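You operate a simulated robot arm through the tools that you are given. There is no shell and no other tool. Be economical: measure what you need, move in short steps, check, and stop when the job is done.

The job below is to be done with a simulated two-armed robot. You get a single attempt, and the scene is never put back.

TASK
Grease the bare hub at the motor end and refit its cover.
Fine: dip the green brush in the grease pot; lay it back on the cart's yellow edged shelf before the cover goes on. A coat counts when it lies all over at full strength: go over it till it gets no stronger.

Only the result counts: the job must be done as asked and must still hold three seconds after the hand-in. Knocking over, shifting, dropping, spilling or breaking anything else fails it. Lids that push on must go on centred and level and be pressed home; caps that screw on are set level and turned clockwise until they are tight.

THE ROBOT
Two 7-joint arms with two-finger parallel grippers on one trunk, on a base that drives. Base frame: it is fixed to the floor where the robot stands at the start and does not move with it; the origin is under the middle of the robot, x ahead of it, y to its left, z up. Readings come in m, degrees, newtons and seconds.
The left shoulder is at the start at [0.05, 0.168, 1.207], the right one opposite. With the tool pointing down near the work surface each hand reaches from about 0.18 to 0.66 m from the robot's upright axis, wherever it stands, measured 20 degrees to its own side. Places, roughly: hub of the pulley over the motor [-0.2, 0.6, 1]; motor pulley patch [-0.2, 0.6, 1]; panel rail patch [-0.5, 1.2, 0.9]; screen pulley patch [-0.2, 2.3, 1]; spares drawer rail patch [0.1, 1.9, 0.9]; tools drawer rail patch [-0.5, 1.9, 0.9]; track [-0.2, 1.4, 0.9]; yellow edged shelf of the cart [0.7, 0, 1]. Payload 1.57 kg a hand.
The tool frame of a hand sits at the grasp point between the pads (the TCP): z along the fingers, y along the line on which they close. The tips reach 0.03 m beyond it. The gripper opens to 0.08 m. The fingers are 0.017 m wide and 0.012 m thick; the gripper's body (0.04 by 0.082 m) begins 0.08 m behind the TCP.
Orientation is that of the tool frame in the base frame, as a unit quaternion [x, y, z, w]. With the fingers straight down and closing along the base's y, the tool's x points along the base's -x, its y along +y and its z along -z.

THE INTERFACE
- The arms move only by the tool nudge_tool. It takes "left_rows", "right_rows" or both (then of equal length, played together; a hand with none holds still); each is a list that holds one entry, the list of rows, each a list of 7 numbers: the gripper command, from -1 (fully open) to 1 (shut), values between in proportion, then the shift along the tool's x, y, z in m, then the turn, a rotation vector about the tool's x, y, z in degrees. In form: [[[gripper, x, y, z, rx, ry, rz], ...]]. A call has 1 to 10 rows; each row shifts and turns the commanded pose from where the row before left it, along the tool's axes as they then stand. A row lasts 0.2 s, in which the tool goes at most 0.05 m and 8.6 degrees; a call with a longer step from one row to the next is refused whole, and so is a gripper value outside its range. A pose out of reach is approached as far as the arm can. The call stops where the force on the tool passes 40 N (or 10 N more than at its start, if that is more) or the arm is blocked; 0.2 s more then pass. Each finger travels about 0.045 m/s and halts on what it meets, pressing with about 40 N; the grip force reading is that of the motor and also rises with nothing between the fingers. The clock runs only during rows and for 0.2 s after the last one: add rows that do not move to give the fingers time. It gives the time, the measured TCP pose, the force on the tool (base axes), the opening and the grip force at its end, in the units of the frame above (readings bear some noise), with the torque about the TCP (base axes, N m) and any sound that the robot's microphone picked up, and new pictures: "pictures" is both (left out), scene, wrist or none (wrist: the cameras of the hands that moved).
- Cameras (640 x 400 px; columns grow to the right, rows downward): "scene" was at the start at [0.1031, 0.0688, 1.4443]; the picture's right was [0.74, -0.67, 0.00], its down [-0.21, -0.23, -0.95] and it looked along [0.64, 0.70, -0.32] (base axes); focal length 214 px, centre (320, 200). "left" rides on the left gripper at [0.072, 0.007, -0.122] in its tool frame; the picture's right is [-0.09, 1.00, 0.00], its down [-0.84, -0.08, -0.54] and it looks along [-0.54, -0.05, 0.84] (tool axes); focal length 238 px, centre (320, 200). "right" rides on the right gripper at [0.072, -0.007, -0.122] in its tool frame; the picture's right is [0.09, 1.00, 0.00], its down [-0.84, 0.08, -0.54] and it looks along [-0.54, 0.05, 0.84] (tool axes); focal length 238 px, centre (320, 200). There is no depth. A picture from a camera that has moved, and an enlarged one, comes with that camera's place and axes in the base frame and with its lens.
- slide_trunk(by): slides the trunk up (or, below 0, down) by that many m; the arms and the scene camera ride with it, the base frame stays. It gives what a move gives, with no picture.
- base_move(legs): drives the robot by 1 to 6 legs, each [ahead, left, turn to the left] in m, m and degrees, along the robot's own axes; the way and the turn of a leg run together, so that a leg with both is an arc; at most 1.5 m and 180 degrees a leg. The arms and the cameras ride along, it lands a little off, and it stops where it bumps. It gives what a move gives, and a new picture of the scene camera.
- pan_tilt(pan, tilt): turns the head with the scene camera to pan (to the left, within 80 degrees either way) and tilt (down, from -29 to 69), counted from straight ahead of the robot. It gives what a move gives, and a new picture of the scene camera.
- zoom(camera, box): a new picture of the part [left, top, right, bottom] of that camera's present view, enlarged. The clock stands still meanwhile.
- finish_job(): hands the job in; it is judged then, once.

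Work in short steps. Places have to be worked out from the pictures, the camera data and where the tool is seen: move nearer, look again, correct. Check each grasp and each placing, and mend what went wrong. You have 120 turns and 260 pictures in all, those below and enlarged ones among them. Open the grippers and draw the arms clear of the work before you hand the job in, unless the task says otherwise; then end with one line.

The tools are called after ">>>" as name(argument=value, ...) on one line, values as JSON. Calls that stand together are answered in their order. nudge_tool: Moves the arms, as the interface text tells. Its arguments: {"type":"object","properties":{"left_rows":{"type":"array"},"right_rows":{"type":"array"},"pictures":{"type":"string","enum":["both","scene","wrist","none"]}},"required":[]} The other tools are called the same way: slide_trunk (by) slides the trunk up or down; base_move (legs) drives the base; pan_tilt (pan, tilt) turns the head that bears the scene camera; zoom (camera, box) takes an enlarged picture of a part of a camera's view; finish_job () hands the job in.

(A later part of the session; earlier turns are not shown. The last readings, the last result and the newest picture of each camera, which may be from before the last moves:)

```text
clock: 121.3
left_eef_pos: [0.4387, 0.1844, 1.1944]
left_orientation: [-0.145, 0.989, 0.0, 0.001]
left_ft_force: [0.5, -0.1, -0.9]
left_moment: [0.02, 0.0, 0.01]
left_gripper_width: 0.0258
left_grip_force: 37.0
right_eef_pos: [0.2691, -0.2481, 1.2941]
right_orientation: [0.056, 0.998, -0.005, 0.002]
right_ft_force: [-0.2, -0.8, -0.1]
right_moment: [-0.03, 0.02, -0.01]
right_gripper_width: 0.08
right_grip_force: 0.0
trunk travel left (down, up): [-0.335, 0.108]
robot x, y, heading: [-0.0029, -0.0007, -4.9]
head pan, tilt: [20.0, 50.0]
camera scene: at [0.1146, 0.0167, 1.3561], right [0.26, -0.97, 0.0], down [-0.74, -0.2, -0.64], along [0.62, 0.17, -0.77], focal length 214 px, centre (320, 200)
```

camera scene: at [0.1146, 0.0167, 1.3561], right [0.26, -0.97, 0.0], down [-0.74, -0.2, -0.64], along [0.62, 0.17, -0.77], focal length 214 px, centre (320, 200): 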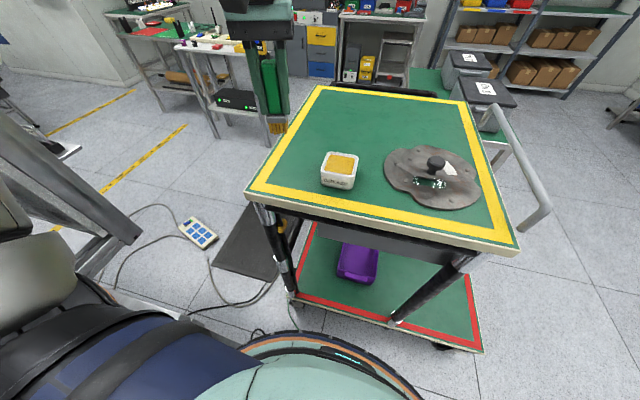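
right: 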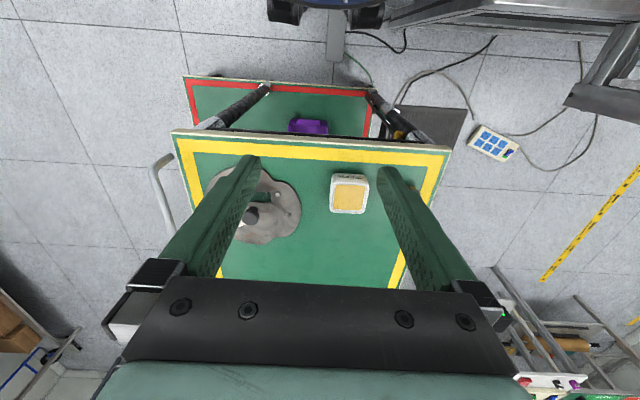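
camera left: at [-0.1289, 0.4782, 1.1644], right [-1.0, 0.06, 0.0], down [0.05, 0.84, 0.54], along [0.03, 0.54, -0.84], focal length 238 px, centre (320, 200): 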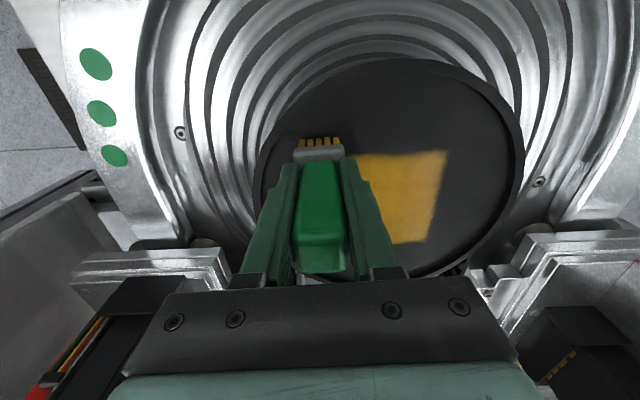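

I square the tool with the cart, move over the brush's old spot (0.481, 0.198) and lower to 1 cm above the shelf.

>>> nudge_tool(left_rows=[[[1, 0, 0, 0, 0, 0, 8.3], [1, 0, 0, 0, 0, 0, 8.4], [1, -0.021, 0.007, 0, 0, 0, 0], [1, -0.021, 0.007, 0, 0, 0, 0], [1, 0, 0, 0.03, 0, 0, 0], [1, 0, 0, 0.04, 0, 0, 0], [1, 0, 0, 0.038, 0, 0, 0], [1, 0, 0, 0, 0, 0, 0]]], pictures="both")

>>> zoom(camera="scene", box=[220, 100, 380, 220])

```text
clock: 123.1
left_eef_pos: [0.4795, 0.1981, 1.0873]
left_orientation: [0.001, 1.0, 0.0, 0.001]
left_ft_force: [0.7, 0.2, -1.6]
left_moment: [0.01, -0.01, 0.02]
left_gripper_width: 0.0259
left_grip_force: 37.1
right_eef_pos: [0.269, -0.2476, 1.2936]
right_orientation: [0.058, 0.998, -0.005, 0.003]
right_ft_force: [-0.8, -0.3, -0.5]
right_moment: [-0.01, -0.01, 0.03]
right_gripper_width: 0.08
right_grip_force: 0.1
trunk travel left (down, up): [-0.335, 0.108]
robot x, y, heading: [0.0006, 0.0008, -4.9]
head pan, tilt: [20.0, 50.0]
camera scene: at [0.1145, 0.0167, 1.3562], right [0.26, -0.97, 0.0], down [-0.74, -0.2, -0.64], along [0.62, 0.17, -0.77], focal length 214 px, centre (320, 200)
camera left: at [0.4076, 0.2042, 1.2081], right [0.09, 1.0, 0.0], down [0.84, -0.08, 0.54], along [0.54, -0.05, -0.84], focal length 238 px, centre (320, 200)
```

scene: 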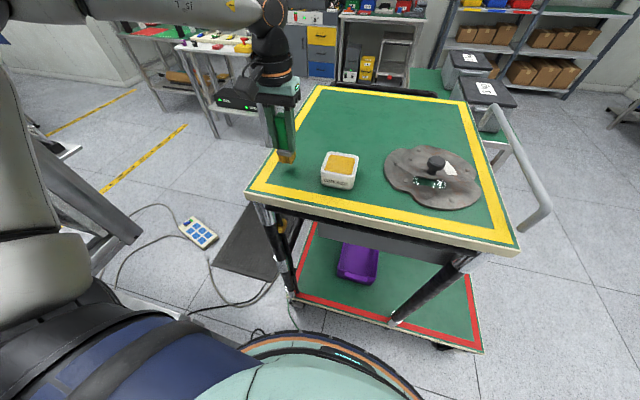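
left: 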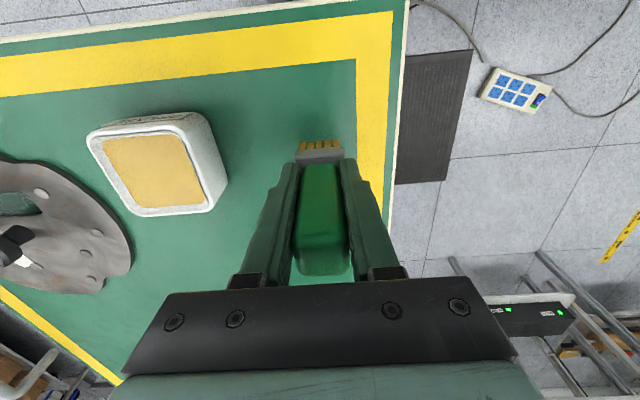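

```text
3.33 times, centred on (300, 160) of scene
camera zoom: at [0.1145, 0.0167, 1.3562], right [0.26, -0.97, 0.0], down [-0.74, -0.2, -0.64], along [0.62, 0.17, -0.77], focal length 715 px, centre (387, 333)
```

zoom: 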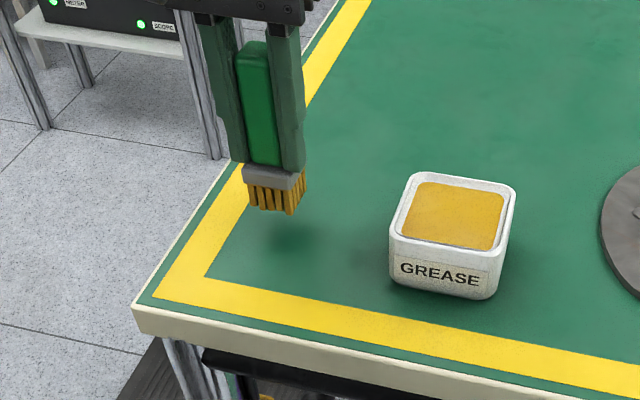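

The shadow shows a small gap left. I lower gently until contact.

>>> nudge_tool(left_rows=[[[1, 0, 0, 0.005, 0, 0, 0], [1, 0, 0, 0.005, 0, 0, 0], [1, 0, 0, 0.003, 0, 0, 0], [1, 0, 0, 0.003, 0, 0, 0], [1, 0, 0, 0, 0, 0, 0]]], pictures="none")

>>> zoom(camera="scene", box=[220, 100, 380, 220])

```text
clock: 124.3
left_eef_pos: [0.4807, 0.1985, 1.0704]
left_orientation: [0.002, 1.0, 0.001, 0.0]
left_ft_force: [0.4, -0.5, -1.0]
left_moment: [0.01, 0.02, -0.01]
left_gripper_width: 0.0257
left_grip_force: 36.8
right_eef_pos: [0.2695, -0.2474, 1.2935]
right_orientation: [0.056, 0.998, -0.005, 0.002]
right_ft_force: [-0.1, 0.8, -0.1]
right_moment: [-0.02, -0.01, 0.01]
right_gripper_width: 0.0801
right_grip_force: 0.0
trunk travel left (down, up): [-0.335, 0.108]
robot x, y, heading: [-0.002, 0.0031, -5.2]
head pan, tilt: [20.0, 50.0]
```

```text
3.33 times, centred on (300, 160) of scene
camera zoom: at [0.1146, 0.0167, 1.3561], right [0.26, -0.97, 0.0], down [-0.74, -0.2, -0.64], along [0.62, 0.17, -0.77], focal length 715 px, centre (387, 333)
```

zoom: 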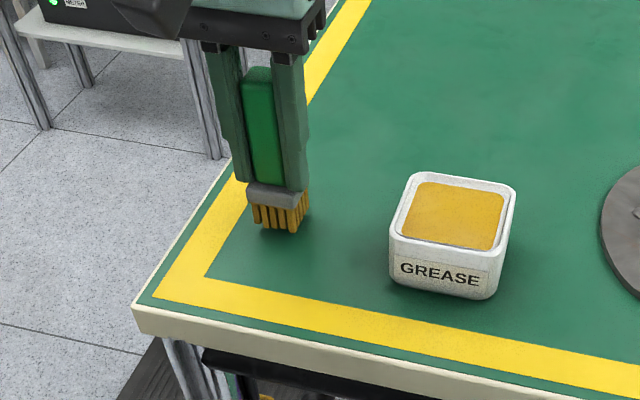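

Still free. A few more millimetres down.

>>> nudge_tool(left_rows=[[[1, 0, 0, 0.003, 0, 0, 0], [1, 0, 0, 0.002, 0, 0, 0], [1, 0, 0, 0.002, 0, 0, 0], [1, 0, 0, 0, 0, 0, 0]]], pictures="none")

>>> zoom(camera="scene", box=[260, 120, 340, 180])

```text
clock: 125.3
left_eef_pos: [0.4818, 0.1988, 1.066]
left_orientation: [0.001, 1.0, 0.0, 0.003]
left_ft_force: [-0.1, 4.3, 14.1]
left_moment: [0.17, 0.1, -0.02]
left_gripper_width: 0.0256
left_grip_force: 36.8
right_eef_pos: [0.2671, -0.2477, 1.2937]
right_orientation: [0.057, 0.998, -0.006, 0.002]
right_ft_force: [0.4, -0.1, -1.3]
right_moment: [0.02, 0.0, 0.03]
right_gripper_width: 0.0798
right_grip_force: 0.1
trunk travel left (down, up): [-0.335, 0.108]
robot x, y, heading: [-0.0004, -0.0031, -5.0]
head pan, tilt: [20.0, 50.0]
```

```text
6.67 times, centred on (300, 150) of scene
camera zoom: at [0.1132, 0.0168, 1.3565], right [0.26, -0.97, 0.0], down [-0.74, -0.2, -0.64], along [0.62, 0.17, -0.77], focal length 1430 px, centre (453, 533)
```

zoom: 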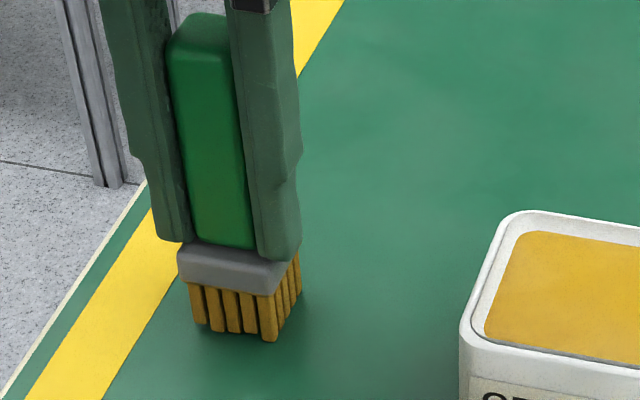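

On the shelf (14 N). I ease 1.5 mm, then open the fingers and check that the brush stands.

>>> nudge_tool(left_rows=[[[1, 0, 0, -0.0015, 0, 0, 0], [0, 0, 0, 0, 0, 0, 0], [-0.2, 0, 0, 0, 0, 0, 0], [-0.5, 0, 0, 0, 0, 0, 0], [-0.6, 0, 0, 0, 0, 0, 0]]], pictures="wrist")

>>> zoom(camera="scene", box=[260, 120, 340, 180])

```text
clock: 126.5
left_eef_pos: [0.4802, 0.197, 1.066]
left_orientation: [0.001, 1.0, 0.001, 0.0]
left_ft_force: [-0.8, -0.2, -0.4]
left_moment: [0.01, -0.03, 0.0]
left_gripper_width: 0.064
left_grip_force: 0.1
right_eef_pos: [0.2677, -0.2471, 1.2934]
right_orientation: [0.058, 0.998, -0.006, 0.002]
right_ft_force: [0.3, -0.1, 0.8]
right_moment: [0.01, 0.0, 0.0]
right_gripper_width: 0.08
right_grip_force: 0.0
trunk travel left (down, up): [-0.335, 0.108]
robot x, y, heading: [-0.001, -0.0003, -4.9]
head pan, tilt: [20.0, 50.0]
camera left: at [0.4088, 0.2034, 1.1858], right [0.09, 1.0, 0.0], down [0.84, -0.08, 0.54], along [0.54, -0.05, -0.84], focal length 238 px, centre (320, 200)
```

left: 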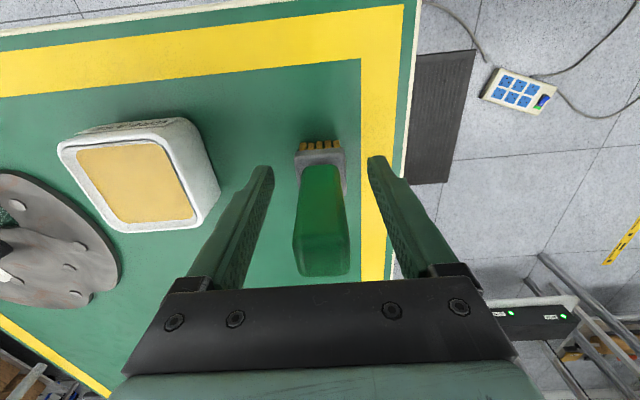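

```text
6.67 times, centred on (300, 150) of scene
camera zoom: at [0.1146, 0.0167, 1.3561], right [0.26, -0.97, 0.0], down [-0.74, -0.2, -0.64], along [0.62, 0.17, -0.77], focal length 1430 px, centre (453, 533)
```

zoom: 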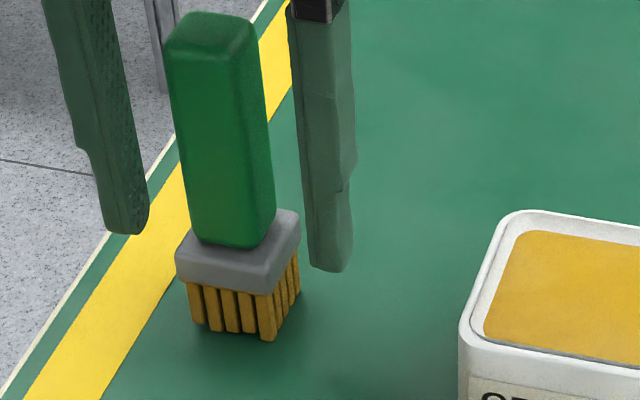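

The brush stands upright on its own. I raise the hand clear, then turn the robot right so the left arm can reach the cover's knob.

>>> nudge_tool(left_rows=[[[-1, 0, 0, -0.03, 0, 0, 0], [-1, 0, 0, -0.045, 0, 0, 0], [-1, 0, 0, -0.045, 0, 0, 0], [-1, 0, 0, -0.045, 0, 0, 0], [-1, 0, 0, 0, 0, 0, 0]]], pictures="none")

>>> zoom(camera="scene", box=[240, 80, 500, 240])

>>> base_move(legs=[[0, 0, -42]])

```text
clock: 127.7
left_eef_pos: [0.482, 0.1965, 1.2326]
left_orientation: [0.002, 1.0, 0.001, 0.0]
left_ft_force: [-0.3, 0.2, 0.4]
left_moment: [-0.03, -0.01, 0.0]
left_gripper_width: 0.08
left_grip_force: 0.1
right_eef_pos: [0.27, -0.2478, 1.2938]
right_orientation: [0.058, 0.998, -0.006, 0.002]
right_ft_force: [0.8, -0.4, -0.1]
right_moment: [-0.02, -0.02, -0.02]
right_gripper_width: 0.08
right_grip_force: 0.1
trunk travel left (down, up): [-0.335, 0.108]
robot x, y, heading: [-0.0014, -0.001, -4.9]
head pan, tilt: [20.0, 50.0]
```

```text
2.46 times, centred on (370, 160) of scene
camera zoom: at [0.1143, 0.0167, 1.3562], right [0.26, -0.97, 0.0], down [-0.74, -0.2, -0.64], along [0.62, 0.17, -0.77], focal length 528 px, centre (197, 298)
```

zoom: 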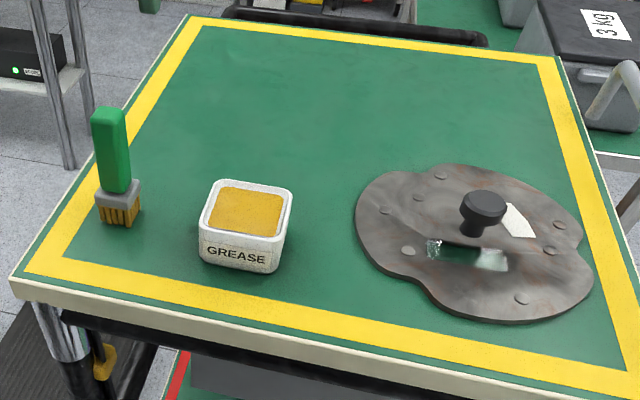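

```text
clock: 130.0
left_eef_pos: [0.4881, -0.1829, 1.2307]
left_orientation: [0.364, 0.931, -0.001, 0.001]
left_ft_force: [-0.3, 0.6, 0.0]
left_moment: [-0.01, -0.02, 0.02]
left_gripper_width: 0.0798
left_grip_force: 0.0
right_eef_pos: [0.0295, -0.3641, 1.2931]
right_orientation: [0.415, 0.91, -0.006, 0.0]
right_ft_force: [0.0, -0.6, 0.9]
right_moment: [0.02, -0.03, 0.05]
right_gripper_width: 0.0798
right_grip_force: 0.1
trunk travel left (down, up): [-0.335, 0.108]
robot x, y, heading: [0.002, 0.0008, -47.7]
head pan, tilt: [20.0, 50.0]
camera scene: at [0.0956, -0.0651, 1.3562], right [-0.46, -0.89, 0.0], down [-0.68, 0.35, -0.64], along [0.57, -0.3, -0.77], focal length 214 px, centre (320, 200)
```

scene: 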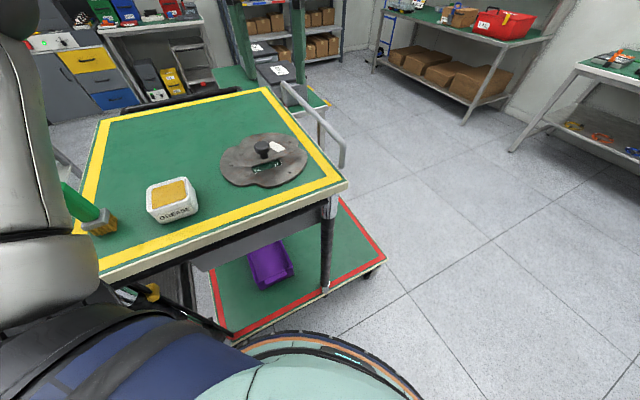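

I check the brush was not touched by the arm, and view the cover from the wrist.

>>> zoom(camera="scene", box=[40, 120, 340, 260])

>>> zoom(camera="left", box=[0, 0, 640, 400])

```text
2.13 times, centred on (190, 190) of scene
camera zoom: at [0.0956, -0.0651, 1.3562], right [-0.46, -0.89, 0.0], down [-0.68, 0.35, -0.64], along [0.57, -0.3, -0.77], focal length 458 px, centre (597, 221)
```

zoom: 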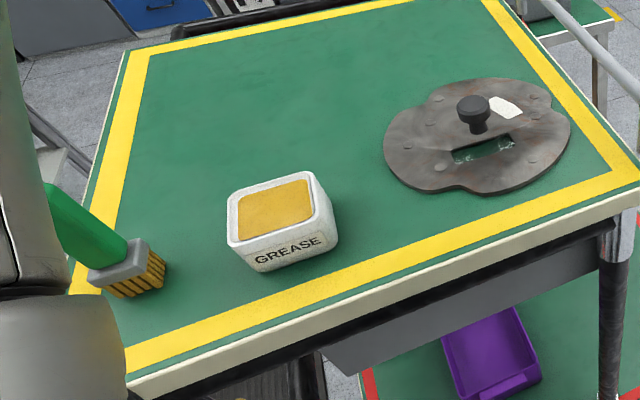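

```text
1.00 times, centred on (320, 200) of left
camera zoom: at [0.4397, -0.1299, 1.3519], right [0.74, 0.67, 0.0], down [0.56, -0.62, 0.54], along [0.36, -0.4, -0.84], focal length 238 px, centre (320, 200)
```

zoom: 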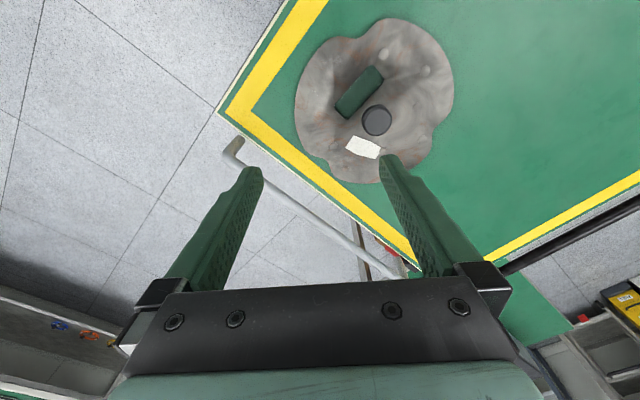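

The brush is fine (just lens perspective). The knob top is triangulated at (0.5455, -0.1385, 1.037); I move over it and come down partway.

>>> nudge_tool(left_rows=[[[-1, -0.004, 0.024, 0.02, 0, 0, 0], [-1, -0.004, 0.024, 0.02, 0, 0, 0], [-1, -0.004, 0.0235, 0.03, 0, 0, 0], [-1, 0, 0, 0.035, 0, 0, 0], [-1, 0, 0, 0, 0, 0, 0]]], pictures="both")

>>> zoom(camera="scene", box=[180, 80, 340, 200])

```text
clock: 131.2
left_eef_pos: [0.5452, -0.1391, 1.1279]
left_orientation: [0.364, 0.932, 0.0, 0.001]
left_ft_force: [-0.1, -0.4, -0.2]
left_moment: [0.04, 0.01, 0.02]
left_gripper_width: 0.0803
left_grip_force: 0.1
right_eef_pos: [0.0306, -0.3644, 1.2943]
right_orientation: [0.415, 0.91, -0.005, 0.0]
right_ft_force: [-0.1, -0.3, 0.0]
right_moment: [0.01, 0.02, 0.0]
right_gripper_width: 0.0799
right_grip_force: 0.0
trunk travel left (down, up): [-0.335, 0.108]
robot x, y, heading: [0.0, -0.0011, -47.0]
head pan, tilt: [20.0, 50.0]
camera scene: at [0.0957, -0.0649, 1.3562], right [-0.46, -0.89, 0.0], down [-0.68, 0.35, -0.64], along [0.57, -0.3, -0.77], focal length 214 px, centre (320, 200)
camera left: at [0.497, -0.0859, 1.2477], right [0.74, 0.67, 0.0], down [0.56, -0.62, 0.54], along [0.36, -0.4, -0.84], focal length 238 px, centre (320, 200)
```

scene: 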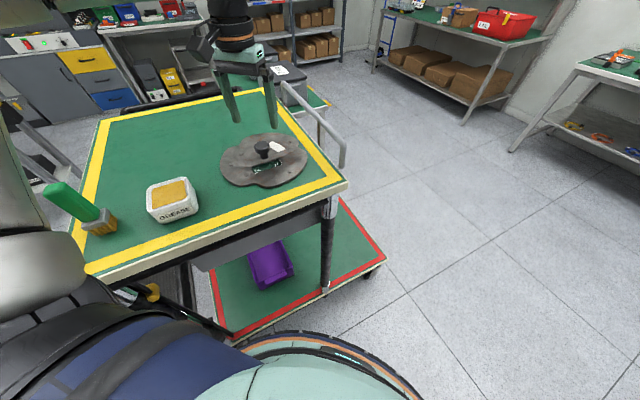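
left: 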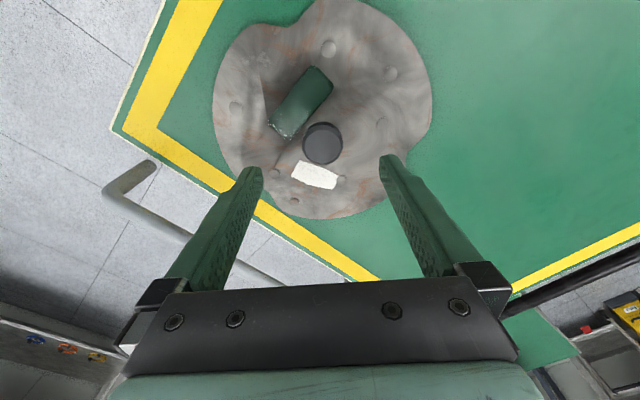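

```text
3.33 times, centred on (260, 140) of scene
camera zoom: at [0.0957, -0.0649, 1.3562], right [-0.46, -0.89, 0.0], down [-0.68, 0.35, -0.64], along [0.57, -0.3, -0.77], focal length 715 px, centre (520, 400)
```

zoom: 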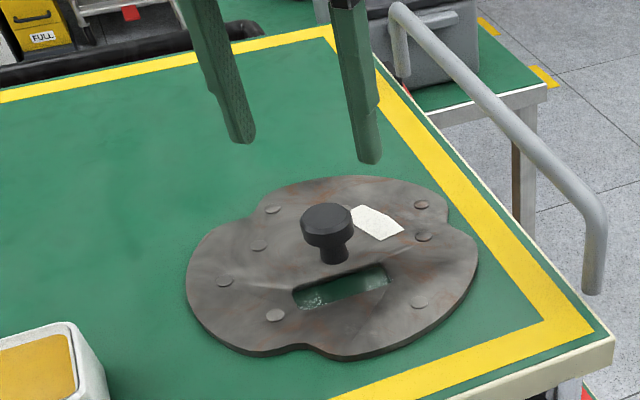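

Knob is centred between the fingers (slight 2 mm correction). I lower to TCP z≈1.042 and close on the knob.

>>> nudge_tool(left_rows=[[[-1, 0.002, 0.001, 0.03, 0, 0, 0], [-1, 0, 0, 0.03, 0, 0, 0], [-1, 0, 0, 0.02, 0, 0, 0], [-1, 0, 0, 0.006, 0, 0, 0], [-1, 0, 0, 0, 0, 0, 0]]], pictures="wrist")

>>> zoom(camera="scene", box=[180, 80, 340, 200])

```text
clock: 132.4
left_eef_pos: [0.5457, -0.1359, 1.0422]
left_orientation: [0.364, 0.931, 0.0, 0.0]
left_ft_force: [-0.4, -0.8, -0.3]
left_moment: [0.0, 0.03, 0.03]
left_gripper_width: 0.0802
left_grip_force: 0.1
right_eef_pos: [0.03, -0.3642, 1.2941]
right_orientation: [0.415, 0.91, -0.005, 0.0]
right_ft_force: [0.0, -0.2, -0.1]
right_moment: [0.0, 0.02, -0.02]
right_gripper_width: 0.08
right_grip_force: 0.1
trunk travel left (down, up): [-0.335, 0.108]
robot x, y, heading: [0.0008, -0.0039, -47.2]
head pan, tilt: [20.0, 50.0]
camera left: at [0.4974, -0.0831, 1.161], right [0.74, 0.67, 0.0], down [0.56, -0.62, 0.54], along [0.36, -0.4, -0.84], focal length 238 px, centre (320, 200)
```

left: 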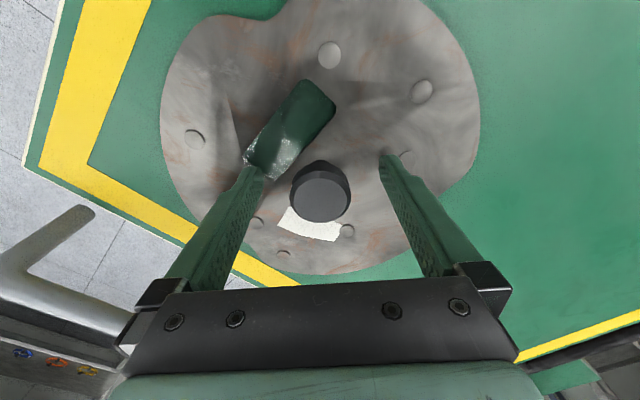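

```text
3.33 times, centred on (260, 140) of scene
camera zoom: at [0.0957, -0.065, 1.3561], right [-0.46, -0.89, 0.0], down [-0.68, 0.35, -0.64], along [0.57, -0.3, -0.77], focal length 715 px, centre (520, 400)
```

zoom: 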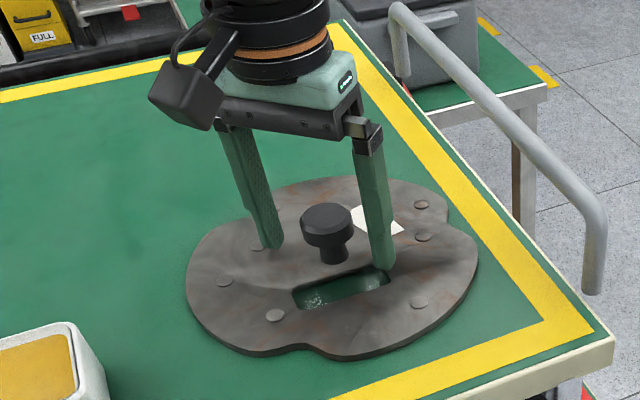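

The knob top sits right at the TCP. I close the fingers.

>>> nudge_tool(left_rows=[[[0, 0, 0, 0, 0, 0, 0], [0.5, 0, 0, 0, 0, 0, 0], [1, 0, 0, 0, 0, 0, 0], [1, 0, 0, 0, 0, 0, 0], [1, 0, 0, 0, 0, 0, 0]]], pictures="none")

>>> nudge_tool(left_rows=[[[1, 0, 0, -0.01, 0, 0, 0], [1, 0, 0, -0.02, 0, 0, 0], [1, 0, 0, -0.02, 0, 0, 0], [1, 0, 0, 0, 0, 0, 0], [1, 0, 0, 0, 0, 0, 0]]], pictures="both")

>>> zoom(camera="scene", box=[180, 80, 340, 200])

```text
clock: 133.6
left_eef_pos: [0.5463, -0.1355, 1.0416]
left_orientation: [0.364, 0.931, -0.001, 0.002]
left_ft_force: [-1.2, -2.1, -0.1]
left_moment: [-0.04, 0.04, 0.07]
left_gripper_width: 0.0367
left_grip_force: 34.4
right_eef_pos: [0.0304, -0.3645, 1.2936]
right_orientation: [0.416, 0.909, -0.005, 0.0]
right_ft_force: [0.3, -0.9, 0.6]
right_moment: [0.03, 0.02, -0.03]
right_gripper_width: 0.0799
right_grip_force: 0.1
trunk travel left (down, up): [-0.335, 0.108]
robot x, y, heading: [0.0014, -0.0018, -47.5]
head pan, tilt: [20.0, 50.0]
```

```text
clock: 134.8
left_eef_pos: [0.545, -0.1364, 1.0917]
left_orientation: [0.364, 0.931, 0.0, 0.0]
left_ft_force: [0.7, 0.3, -6.0]
left_moment: [-0.01, 0.04, 0.0]
left_gripper_width: 0.0366
left_grip_force: 40.1
right_eef_pos: [0.0303, -0.3652, 1.2941]
right_orientation: [0.416, 0.909, -0.005, 0.0]
right_ft_force: [0.0, 0.8, -0.3]
right_moment: [-0.03, 0.01, -0.01]
right_gripper_width: 0.0799
right_grip_force: 0.1
trunk travel left (down, up): [-0.335, 0.108]
robot x, y, heading: [-0.0004, -0.0045, -47.2]
head pan, tilt: [20.0, 50.0]
camera scene: at [0.0962, -0.0651, 1.3561], right [-0.46, -0.89, 0.0], down [-0.68, 0.35, -0.64], along [0.57, -0.3, -0.77], focal length 214 px, centre (320, 200)
camera left: at [0.4965, -0.0841, 1.2123], right [0.74, 0.67, 0.0], down [0.56, -0.62, 0.54], along [0.36, -0.4, -0.84], focal length 238 px, centre (320, 200)
```

scene: 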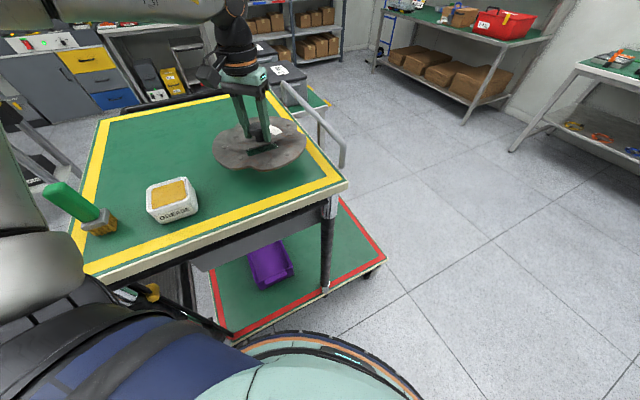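
left: 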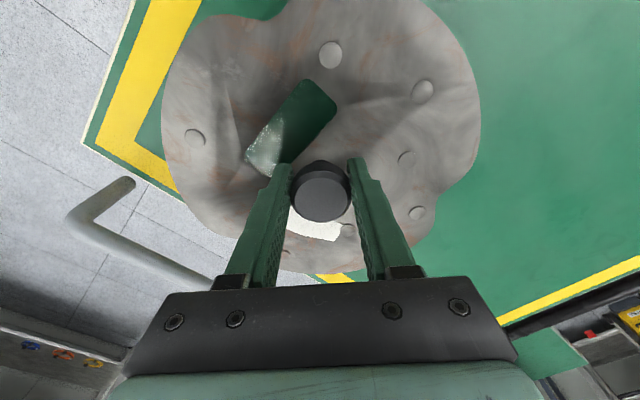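

```text
3.33 times, centred on (260, 140) of scene
camera zoom: at [0.0962, -0.0651, 1.3561], right [-0.46, -0.89, 0.0], down [-0.68, 0.35, -0.64], along [0.57, -0.3, -0.77], focal length 715 px, centre (520, 400)
```

zoom: 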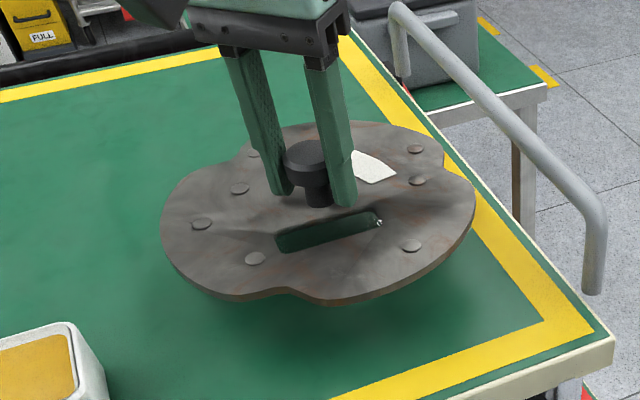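

The cover is held level (6 N). I lift to z≈1.2 and draw it in toward the robot so it clears the machine towers while turning.

>>> nudge_tool(left_rows=[[[1, 0, 0, -0.035, 0, 0, 0], [1, 0, 0, -0.035, 0, 0, 0], [1, 0, 0, -0.04, 0, 0, 0], [1, 0.031, -0.017, 0, 0, 0, 0], [1, 0.031, -0.017, 0, 0, 0, 0], [1, 0.031, -0.017, 0, 0, 0, 0], [1, 0.031, -0.017, 0, 0, 0, 0], [1, 0, 0, 0, 0, 0, 0]]], pictures="scene")

```text
clock: 136.6
left_eef_pos: [0.4067, -0.1012, 1.1979]
left_orientation: [0.364, 0.931, 0.0, 0.0]
left_ft_force: [0.0, 0.8, -6.4]
left_moment: [0.02, 0.03, 0.03]
left_gripper_width: 0.036
left_grip_force: 39.9
right_eef_pos: [0.0308, -0.3637, 1.2932]
right_orientation: [0.416, 0.909, -0.005, 0.0]
right_ft_force: [-0.3, -0.2, -0.2]
right_moment: [0.02, 0.01, 0.01]
right_gripper_width: 0.0799
right_grip_force: 0.0
trunk travel left (down, up): [-0.335, 0.108]
robot x, y, heading: [-0.0011, -0.0043, -47.3]
head pan, tilt: [20.0, 50.0]
camera scene: at [0.0965, -0.0652, 1.356], right [-0.46, -0.89, 0.0], down [-0.68, 0.35, -0.64], along [0.57, -0.3, -0.77], focal length 214 px, centre (320, 200)
```

scene: 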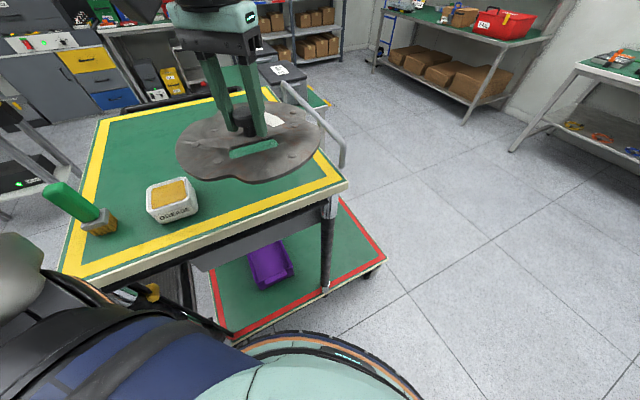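

To be sure the elbow clears the standing brush during the turn, I raise the trunk 0.1 m first, then turn to the hub.

>>> slide_trunk(by=0.1)

>>> base_move(legs=[[0, 0, 60]])

```text
clock: 138.0
left_eef_pos: [0.4057, -0.1008, 1.2991]
left_orientation: [0.364, 0.931, 0.0, 0.0]
left_ft_force: [-0.1, -0.4, -5.2]
left_moment: [0.03, 0.05, 0.02]
left_gripper_width: 0.0362
left_grip_force: 40.0
right_eef_pos: [0.0303, -0.3638, 1.3942]
right_orientation: [0.416, 0.909, -0.005, 0.0]
right_ft_force: [0.4, -0.6, 1.2]
right_moment: [-0.02, 0.0, 0.01]
right_gripper_width: 0.0801
right_grip_force: 0.1
trunk travel left (down, up): [-0.435, 0.008]
robot x, y, heading: [0.0012, -0.0028, -47.4]
head pan, tilt: [20.0, 50.0]
```

```text
clock: 141.0
left_eef_pos: [0.2942, 0.2986, 1.2971]
left_orientation: [-0.145, 0.989, 0.0, 0.001]
left_ft_force: [0.4, 0.3, -5.0]
left_moment: [-0.02, 0.02, 0.0]
left_gripper_width: 0.0362
left_grip_force: 39.5
right_eef_pos: [0.3298, -0.1581, 1.3929]
right_orientation: [-0.091, 0.996, -0.005, 0.002]
right_ft_force: [0.2, 0.0, 0.5]
right_moment: [-0.02, 0.0, 0.02]
right_gripper_width: 0.08
right_grip_force: 0.0
trunk travel left (down, up): [-0.435, 0.008]
robot x, y, heading: [-0.0007, -0.0, 12.0]
head pan, tilt: [20.0, 50.0]
camera scene: at [0.105, 0.0495, 1.4561], right [0.53, -0.85, 0.0], down [-0.65, -0.41, -0.64], along [0.54, 0.34, -0.77], focal length 214 px, centre (320, 200)
```

scene: 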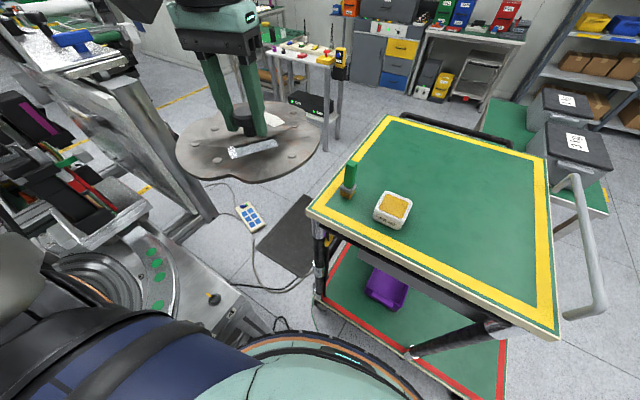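

Brush and pot undisturbed. I continue turning to heading ≈70.

>>> base_move(legs=[[0, 0, 58]])

>>> pan_tilt(pan=15, tilt=50)

>>> zoom(camera="scene", box=[160, 80, 400, 230])

```text
clock: 144.0
left_eef_pos: [-0.1049, 0.4042, 1.2991]
left_orientation: [-0.614, 0.789, 0.0, 0.0]
left_ft_force: [-0.2, 0.1, -5.0]
left_moment: [-0.06, -0.01, 0.0]
left_gripper_width: 0.0363
left_grip_force: 39.9
right_eef_pos: [0.305, 0.2004, 1.3928]
right_orientation: [-0.569, 0.823, -0.003, 0.004]
right_ft_force: [1.0, -0.8, 0.2]
right_moment: [0.03, -0.02, -0.02]
right_gripper_width: 0.0799
right_grip_force: 0.1
trunk travel left (down, up): [-0.435, 0.008]
robot x, y, heading: [-0.0028, 0.0027, 70.9]
head pan, tilt: [20.0, 50.0]
camera scene: at [0.0115, 0.1152, 1.4561], right [1.0, 0.02, 0.0], down [0.02, -0.77, -0.64], along [-0.01, 0.64, -0.77], focal length 214 px, centre (320, 200)
```

scene: 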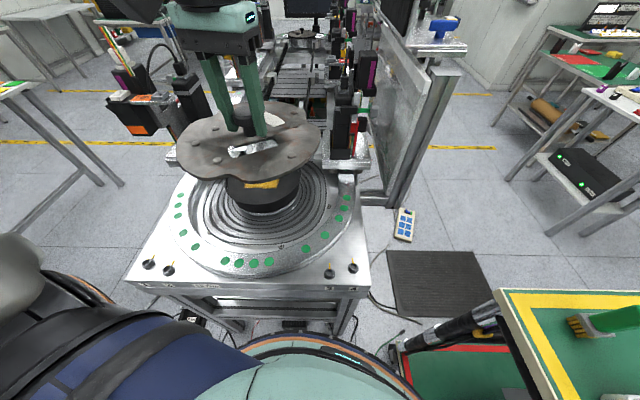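

```text
clock: 144.7
left_eef_pos: [-0.1047, 0.405, 1.2993]
left_orientation: [-0.614, 0.789, 0.001, -0.001]
left_ft_force: [0.0, 0.3, -5.2]
left_moment: [-0.03, 0.03, 0.0]
left_gripper_width: 0.0362
left_grip_force: 39.3
right_eef_pos: [0.3053, 0.2022, 1.3921]
right_orientation: [-0.569, 0.822, -0.003, 0.004]
right_ft_force: [-0.3, 0.3, -0.3]
right_moment: [0.04, 0.0, -0.06]
right_gripper_width: 0.0799
right_grip_force: 0.0
trunk travel left (down, up): [-0.435, 0.008]
robot x, y, heading: [-0.0014, 0.0023, 71.1]
head pan, tilt: [15.0, 50.0]
camera scene: at [0.0183, 0.115, 1.4561], right [1.0, -0.07, 0.0], down [-0.05, -0.76, -0.64], along [0.04, 0.64, -0.77], focal length 214 px, centre (320, 200)
```

scene: 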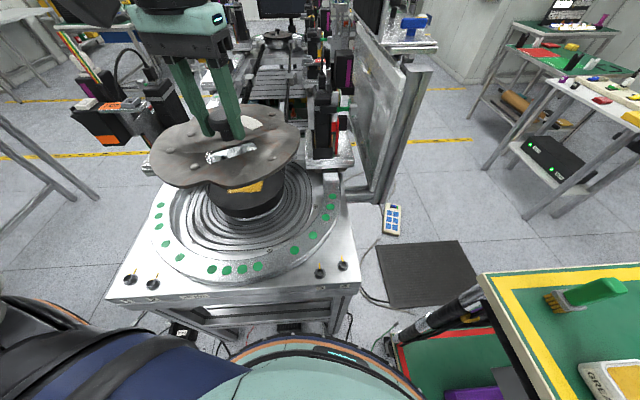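

```text
2.67 times, centred on (280, 155) of scene
camera zoom: at [0.0183, 0.115, 1.4561], right [1.0, -0.07, 0.0], down [-0.05, -0.76, -0.64], along [0.04, 0.64, -0.77], focal length 572 px, centre (427, 320)
```

zoom: 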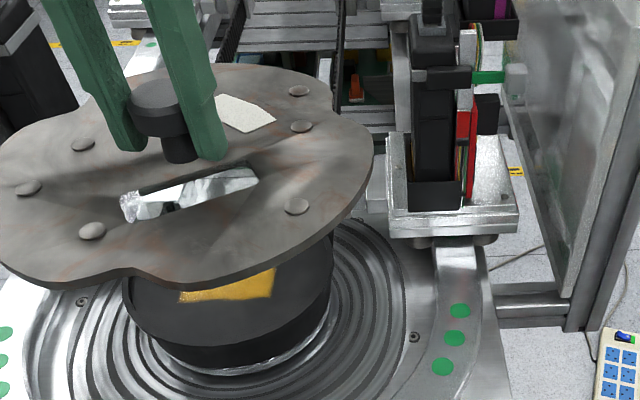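

Everything at the cart is intact (the brush only looks slanted by the lens). I carry the cover above the hub centre (-0.184, 0.608), still high.

>>> nudge_tool(left_rows=[[[1, -0.0355, 0.0253, 0, 0, 0, 0], [1, -0.0355, 0.0253, 0, 0, 0, 0], [1, -0.0355, 0.0253, 0, 0, 0, 0], [1, -0.0355, 0.0253, 0, 0, 0, 0], [1, -0.0355, 0.0253, 0, 0, 0, 0], [1, 0, 0, 0, 0, 0, 0]]], pictures="none")

>>> slide_trunk(by=-0.1)

>>> nudge_tool(left_rows=[[[1, 0, 0, 0.04, 0, 0, 0], [1, 0, 0, 0.04, 0, 0, 0], [1, 0, 0, 0.03, 0, 0, 0], [1, 0, 0, 0, 0, 0, 0]]], pictures="both")

>>> zoom(camera="scene", box=[120, 80, 360, 230])

```text
clock: 146.1
left_eef_pos: [-0.1838, 0.6067, 1.3003]
left_orientation: [-0.614, 0.789, 0.001, -0.001]
left_ft_force: [0.7, -0.1, -5.0]
left_moment: [0.03, 0.05, 0.02]
left_gripper_width: 0.036
left_grip_force: 39.2
right_eef_pos: [0.3054, 0.2012, 1.3935]
right_orientation: [-0.569, 0.823, -0.003, 0.005]
right_ft_force: [0.0, -0.3, -0.5]
right_moment: [0.0, 0.02, 0.01]
right_gripper_width: 0.08
right_grip_force: 0.0
trunk travel left (down, up): [-0.435, 0.008]
robot x, y, heading: [0.0007, 0.0007, 71.0]
head pan, tilt: [15.0, 50.0]
```

```text
clock: 147.4
left_eef_pos: [-0.1853, 0.6078, 1.1986]
left_orientation: [-0.613, 0.79, 0.0, 0.001]
left_ft_force: [0.3, -0.9, -6.2]
left_moment: [-0.05, 0.02, 0.04]
left_gripper_width: 0.0361
left_grip_force: 39.7
right_eef_pos: [0.304, 0.2006, 1.293]
right_orientation: [-0.57, 0.822, -0.004, 0.004]
right_ft_force: [0.0, 0.0, -0.2]
right_moment: [-0.01, 0.0, -0.02]
right_gripper_width: 0.0801
right_grip_force: 0.0
trunk travel left (down, up): [-0.335, 0.108]
robot x, y, heading: [0.0009, 0.0001, 71.1]
head pan, tilt: [15.0, 50.0]
```

```text
clock: 148.4
left_eef_pos: [-0.1844, 0.608, 1.0918]
left_orientation: [-0.615, 0.788, 0.0, 0.0]
left_ft_force: [0.0, 0.3, -5.4]
left_moment: [-0.04, 0.03, 0.0]
left_gripper_width: 0.0359
left_grip_force: 39.9
right_eef_pos: [0.306, 0.202, 1.2933]
right_orientation: [-0.569, 0.822, -0.003, 0.004]
right_ft_force: [-0.2, 0.0, 0.3]
right_moment: [-0.03, 0.01, 0.01]
right_gripper_width: 0.0801
right_grip_force: 0.0
trunk travel left (down, up): [-0.335, 0.108]
robot x, y, heading: [0.0019, -0.0016, 71.1]
head pan, tilt: [15.0, 50.0]
camera scene: at [0.0184, 0.115, 1.3561], right [1.0, -0.07, 0.0], down [-0.05, -0.76, -0.64], along [0.04, 0.64, -0.77], focal length 214 px, centre (320, 200)
camera left: at [-0.208, 0.5378, 1.2116], right [-0.94, 0.33, 0.0], down [0.28, 0.79, 0.54], along [0.18, 0.51, -0.84], focal length 238 px, centre (320, 200)
```

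scene: 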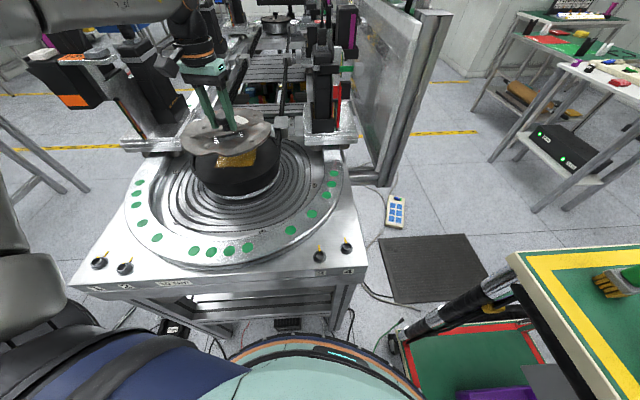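
left: 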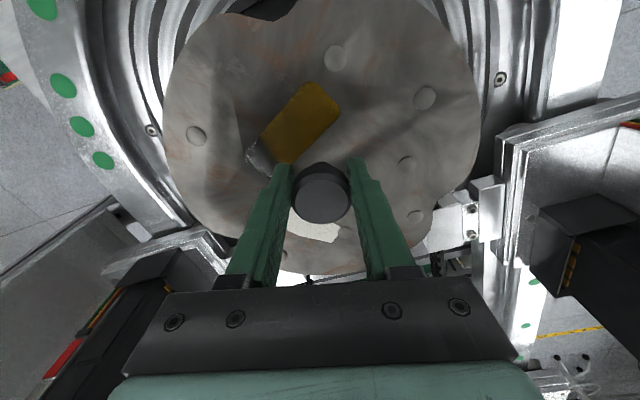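

```text
2.67 times, centred on (240, 155) of scene
camera zoom: at [0.0184, 0.115, 1.3561], right [1.0, -0.07, 0.0], down [-0.05, -0.76, -0.64], along [0.04, 0.64, -0.77], focal length 572 px, centre (533, 320)
```

zoom: 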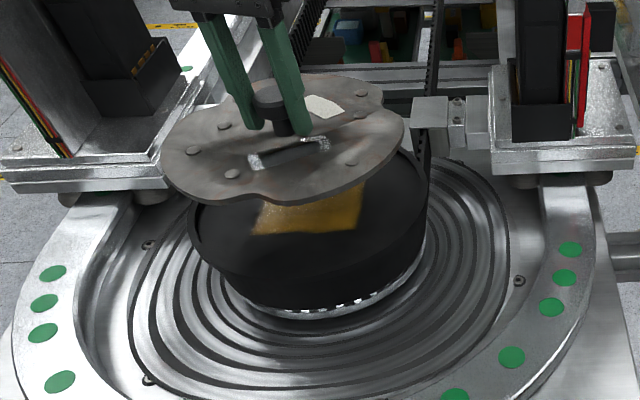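

The projected seat centre matches the pulley rim within about 2 mm. I lower until the cover hovers just above the rim.

>>> nudge_tool(left_rows=[[[1, 0, -0.001, 0.02, 0, 0, 0], [1, 0, 0, 0.018, 0, 0, 0], [1, 0, 0, 0.006, 0, 0, 0], [1, 0, 0, 0, 0, 0, 0]]], pictures="wrist")

>>> zoom(camera="scene", box=[160, 90, 320, 210])

```text
clock: 149.4
left_eef_pos: [-0.1833, 0.6075, 1.0464]
left_orientation: [-0.614, 0.789, 0.0, 0.0]
left_ft_force: [-0.7, 0.2, -5.3]
left_moment: [-0.06, -0.04, 0.0]
left_gripper_width: 0.0359
left_grip_force: 40.3
right_eef_pos: [0.3052, 0.202, 1.293]
right_orientation: [-0.569, 0.822, -0.003, 0.005]
right_ft_force: [-0.3, 0.9, -0.5]
right_moment: [0.03, -0.01, 0.01]
right_gripper_width: 0.0799
right_grip_force: 0.0
trunk travel left (down, up): [-0.335, 0.108]
robot x, y, heading: [-0.0033, 0.0026, 71.1]
head pan, tilt: [15.0, 50.0]
camera left: at [-0.2084, 0.538, 1.1669], right [-0.94, 0.33, 0.0], down [0.28, 0.79, 0.54], along [0.18, 0.51, -0.84], focal length 238 px, centre (320, 200)
```

left: 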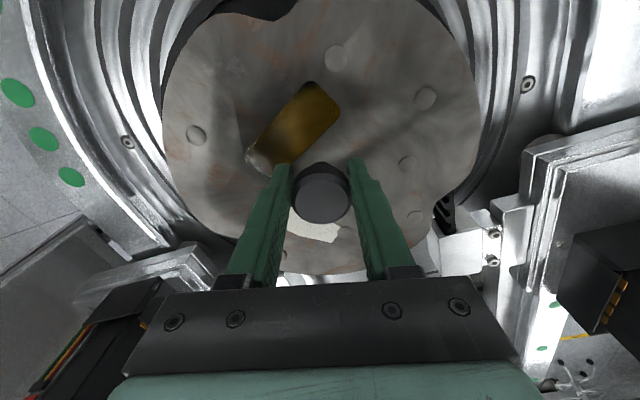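

```text
3.33 times, centred on (240, 150) of scene
camera zoom: at [0.0183, 0.1151, 1.3561], right [1.0, -0.07, 0.0], down [-0.05, -0.76, -0.64], along [0.04, 0.64, -0.77], focal length 715 px, centre (587, 367)
```

zoom: 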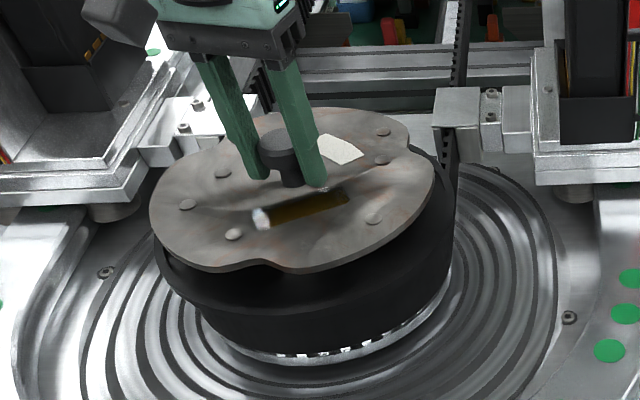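

The cover looks slightly left of the rim in this view; I zoom further to measure the offsets.

>>> zoom(camera="scene", box=[190, 105, 280, 175])

>>> zoom(camera="left", box=[140, 0, 500, 290])

```text
5.71 times, centred on (235, 140) of scene
camera zoom: at [0.0183, 0.1151, 1.3561], right [1.0, -0.07, 0.0], down [-0.05, -0.76, -0.64], along [0.04, 0.64, -0.77], focal length 1226 px, centre (806, 543)
```

zoom: 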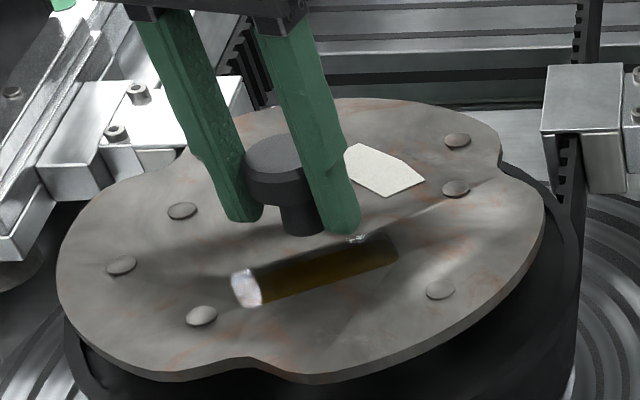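

```text
1.38 times, centred on (320, 145) of left
camera zoom: at [-0.2084, 0.538, 1.1669], right [-0.94, 0.33, 0.0], down [0.28, 0.79, 0.54], along [0.18, 0.51, -0.84], focal length 329 px, centre (320, 276)
```

zoom: 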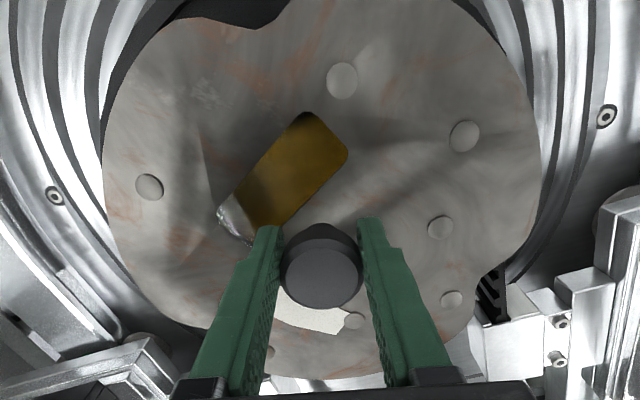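

The cover sits about 4–5 mm left of the rim centre; I shift +x by 4 mm and lower gently, watching the force.

>>> nudge_tool(left_rows=[[[1, -0.001, -0.004, 0, 0, 0, 0], [1, 0, 0, 0.006, 0, 0, 0], [1, 0, 0, 0.004, 0, 0, 0], [1, 0, 0, 0.003, 0, 0, 0], [1, 0, 0, 0.003, 0, 0, 0], [1, 0, 0, 0, 0, 0, 0]]], pictures="none")

>>> zoom(camera="scene", box=[160, 90, 320, 210])

```text
clock: 150.8
left_eef_pos: [-0.1801, 0.6063, 1.0289]
left_orientation: [-0.614, 0.789, 0.0, 0.001]
left_ft_force: [0.4, -0.8, -6.7]
left_moment: [-0.02, 0.02, -0.01]
left_gripper_width: 0.0361
left_grip_force: 39.7
right_eef_pos: [0.3048, 0.2008, 1.2931]
right_orientation: [-0.569, 0.822, -0.003, 0.004]
right_ft_force: [-0.5, 0.3, 1.3]
right_moment: [-0.02, -0.01, 0.03]
right_gripper_width: 0.0799
right_grip_force: 0.1
trunk travel left (down, up): [-0.335, 0.108]
robot x, y, heading: [0.0002, -0.0001, 71.2]
head pan, tilt: [15.0, 50.0]
```

```text
3.33 times, centred on (240, 150) of scene
camera zoom: at [0.0183, 0.1151, 1.3561], right [1.0, -0.07, 0.0], down [-0.05, -0.76, -0.64], along [0.04, 0.64, -0.77], focal length 715 px, centre (587, 367)
```

zoom: 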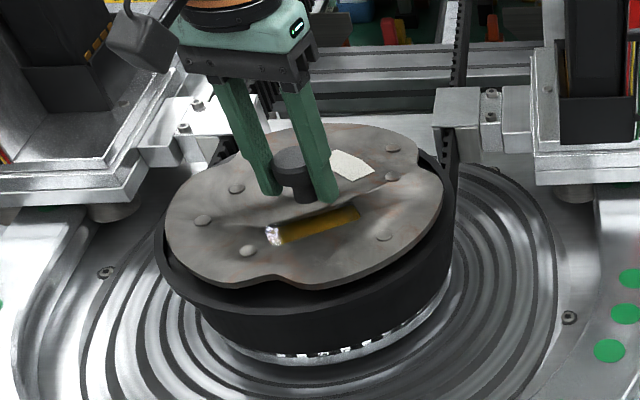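

Now centred within ~2 mm and still free. I shift back 1.5 mm and continue lowering gently.

>>> nudge_tool(left_rows=[[[1, 0, 0.0015, 0.003, 0, 0, 0], [1, 0, 0, 0.003, 0, 0, 0], [1, 0, 0, 0.002, 0, 0, 0], [1, 0, 0, 0.002, 0, 0, 0], [1, 0, 0, 0, 0, 0, 0]]], pictures="none")

>>> zoom(camera="scene", box=[180, 105, 290, 185])

```text
clock: 152.0
left_eef_pos: [-0.1802, 0.6074, 1.0207]
left_orientation: [-0.615, 0.788, 0.002, 0.001]
left_ft_force: [-4.0, 2.4, 6.6]
left_moment: [1.07, -0.27, 0.41]
left_gripper_width: 0.036
left_grip_force: 39.7
right_eef_pos: [0.306, 0.2011, 1.2935]
right_orientation: [-0.569, 0.822, -0.003, 0.006]
right_ft_force: [0.0, -0.3, 0.5]
right_moment: [-0.01, 0.0, -0.03]
right_gripper_width: 0.0798
right_grip_force: 0.0
trunk travel left (down, up): [-0.335, 0.108]
robot x, y, heading: [-0.0024, -0.0007, 71.2]
head pan, tilt: [15.0, 50.0]
```

```text
5.00 times, centred on (235, 145) of scene
camera zoom: at [0.0181, 0.1138, 1.3563], right [1.0, -0.07, 0.0], down [-0.05, -0.76, -0.64], along [0.04, 0.64, -0.77], focal length 1072 px, centre (745, 475)
```

zoom: 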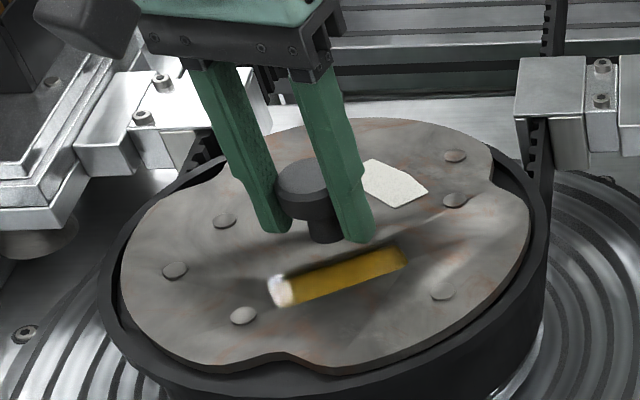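

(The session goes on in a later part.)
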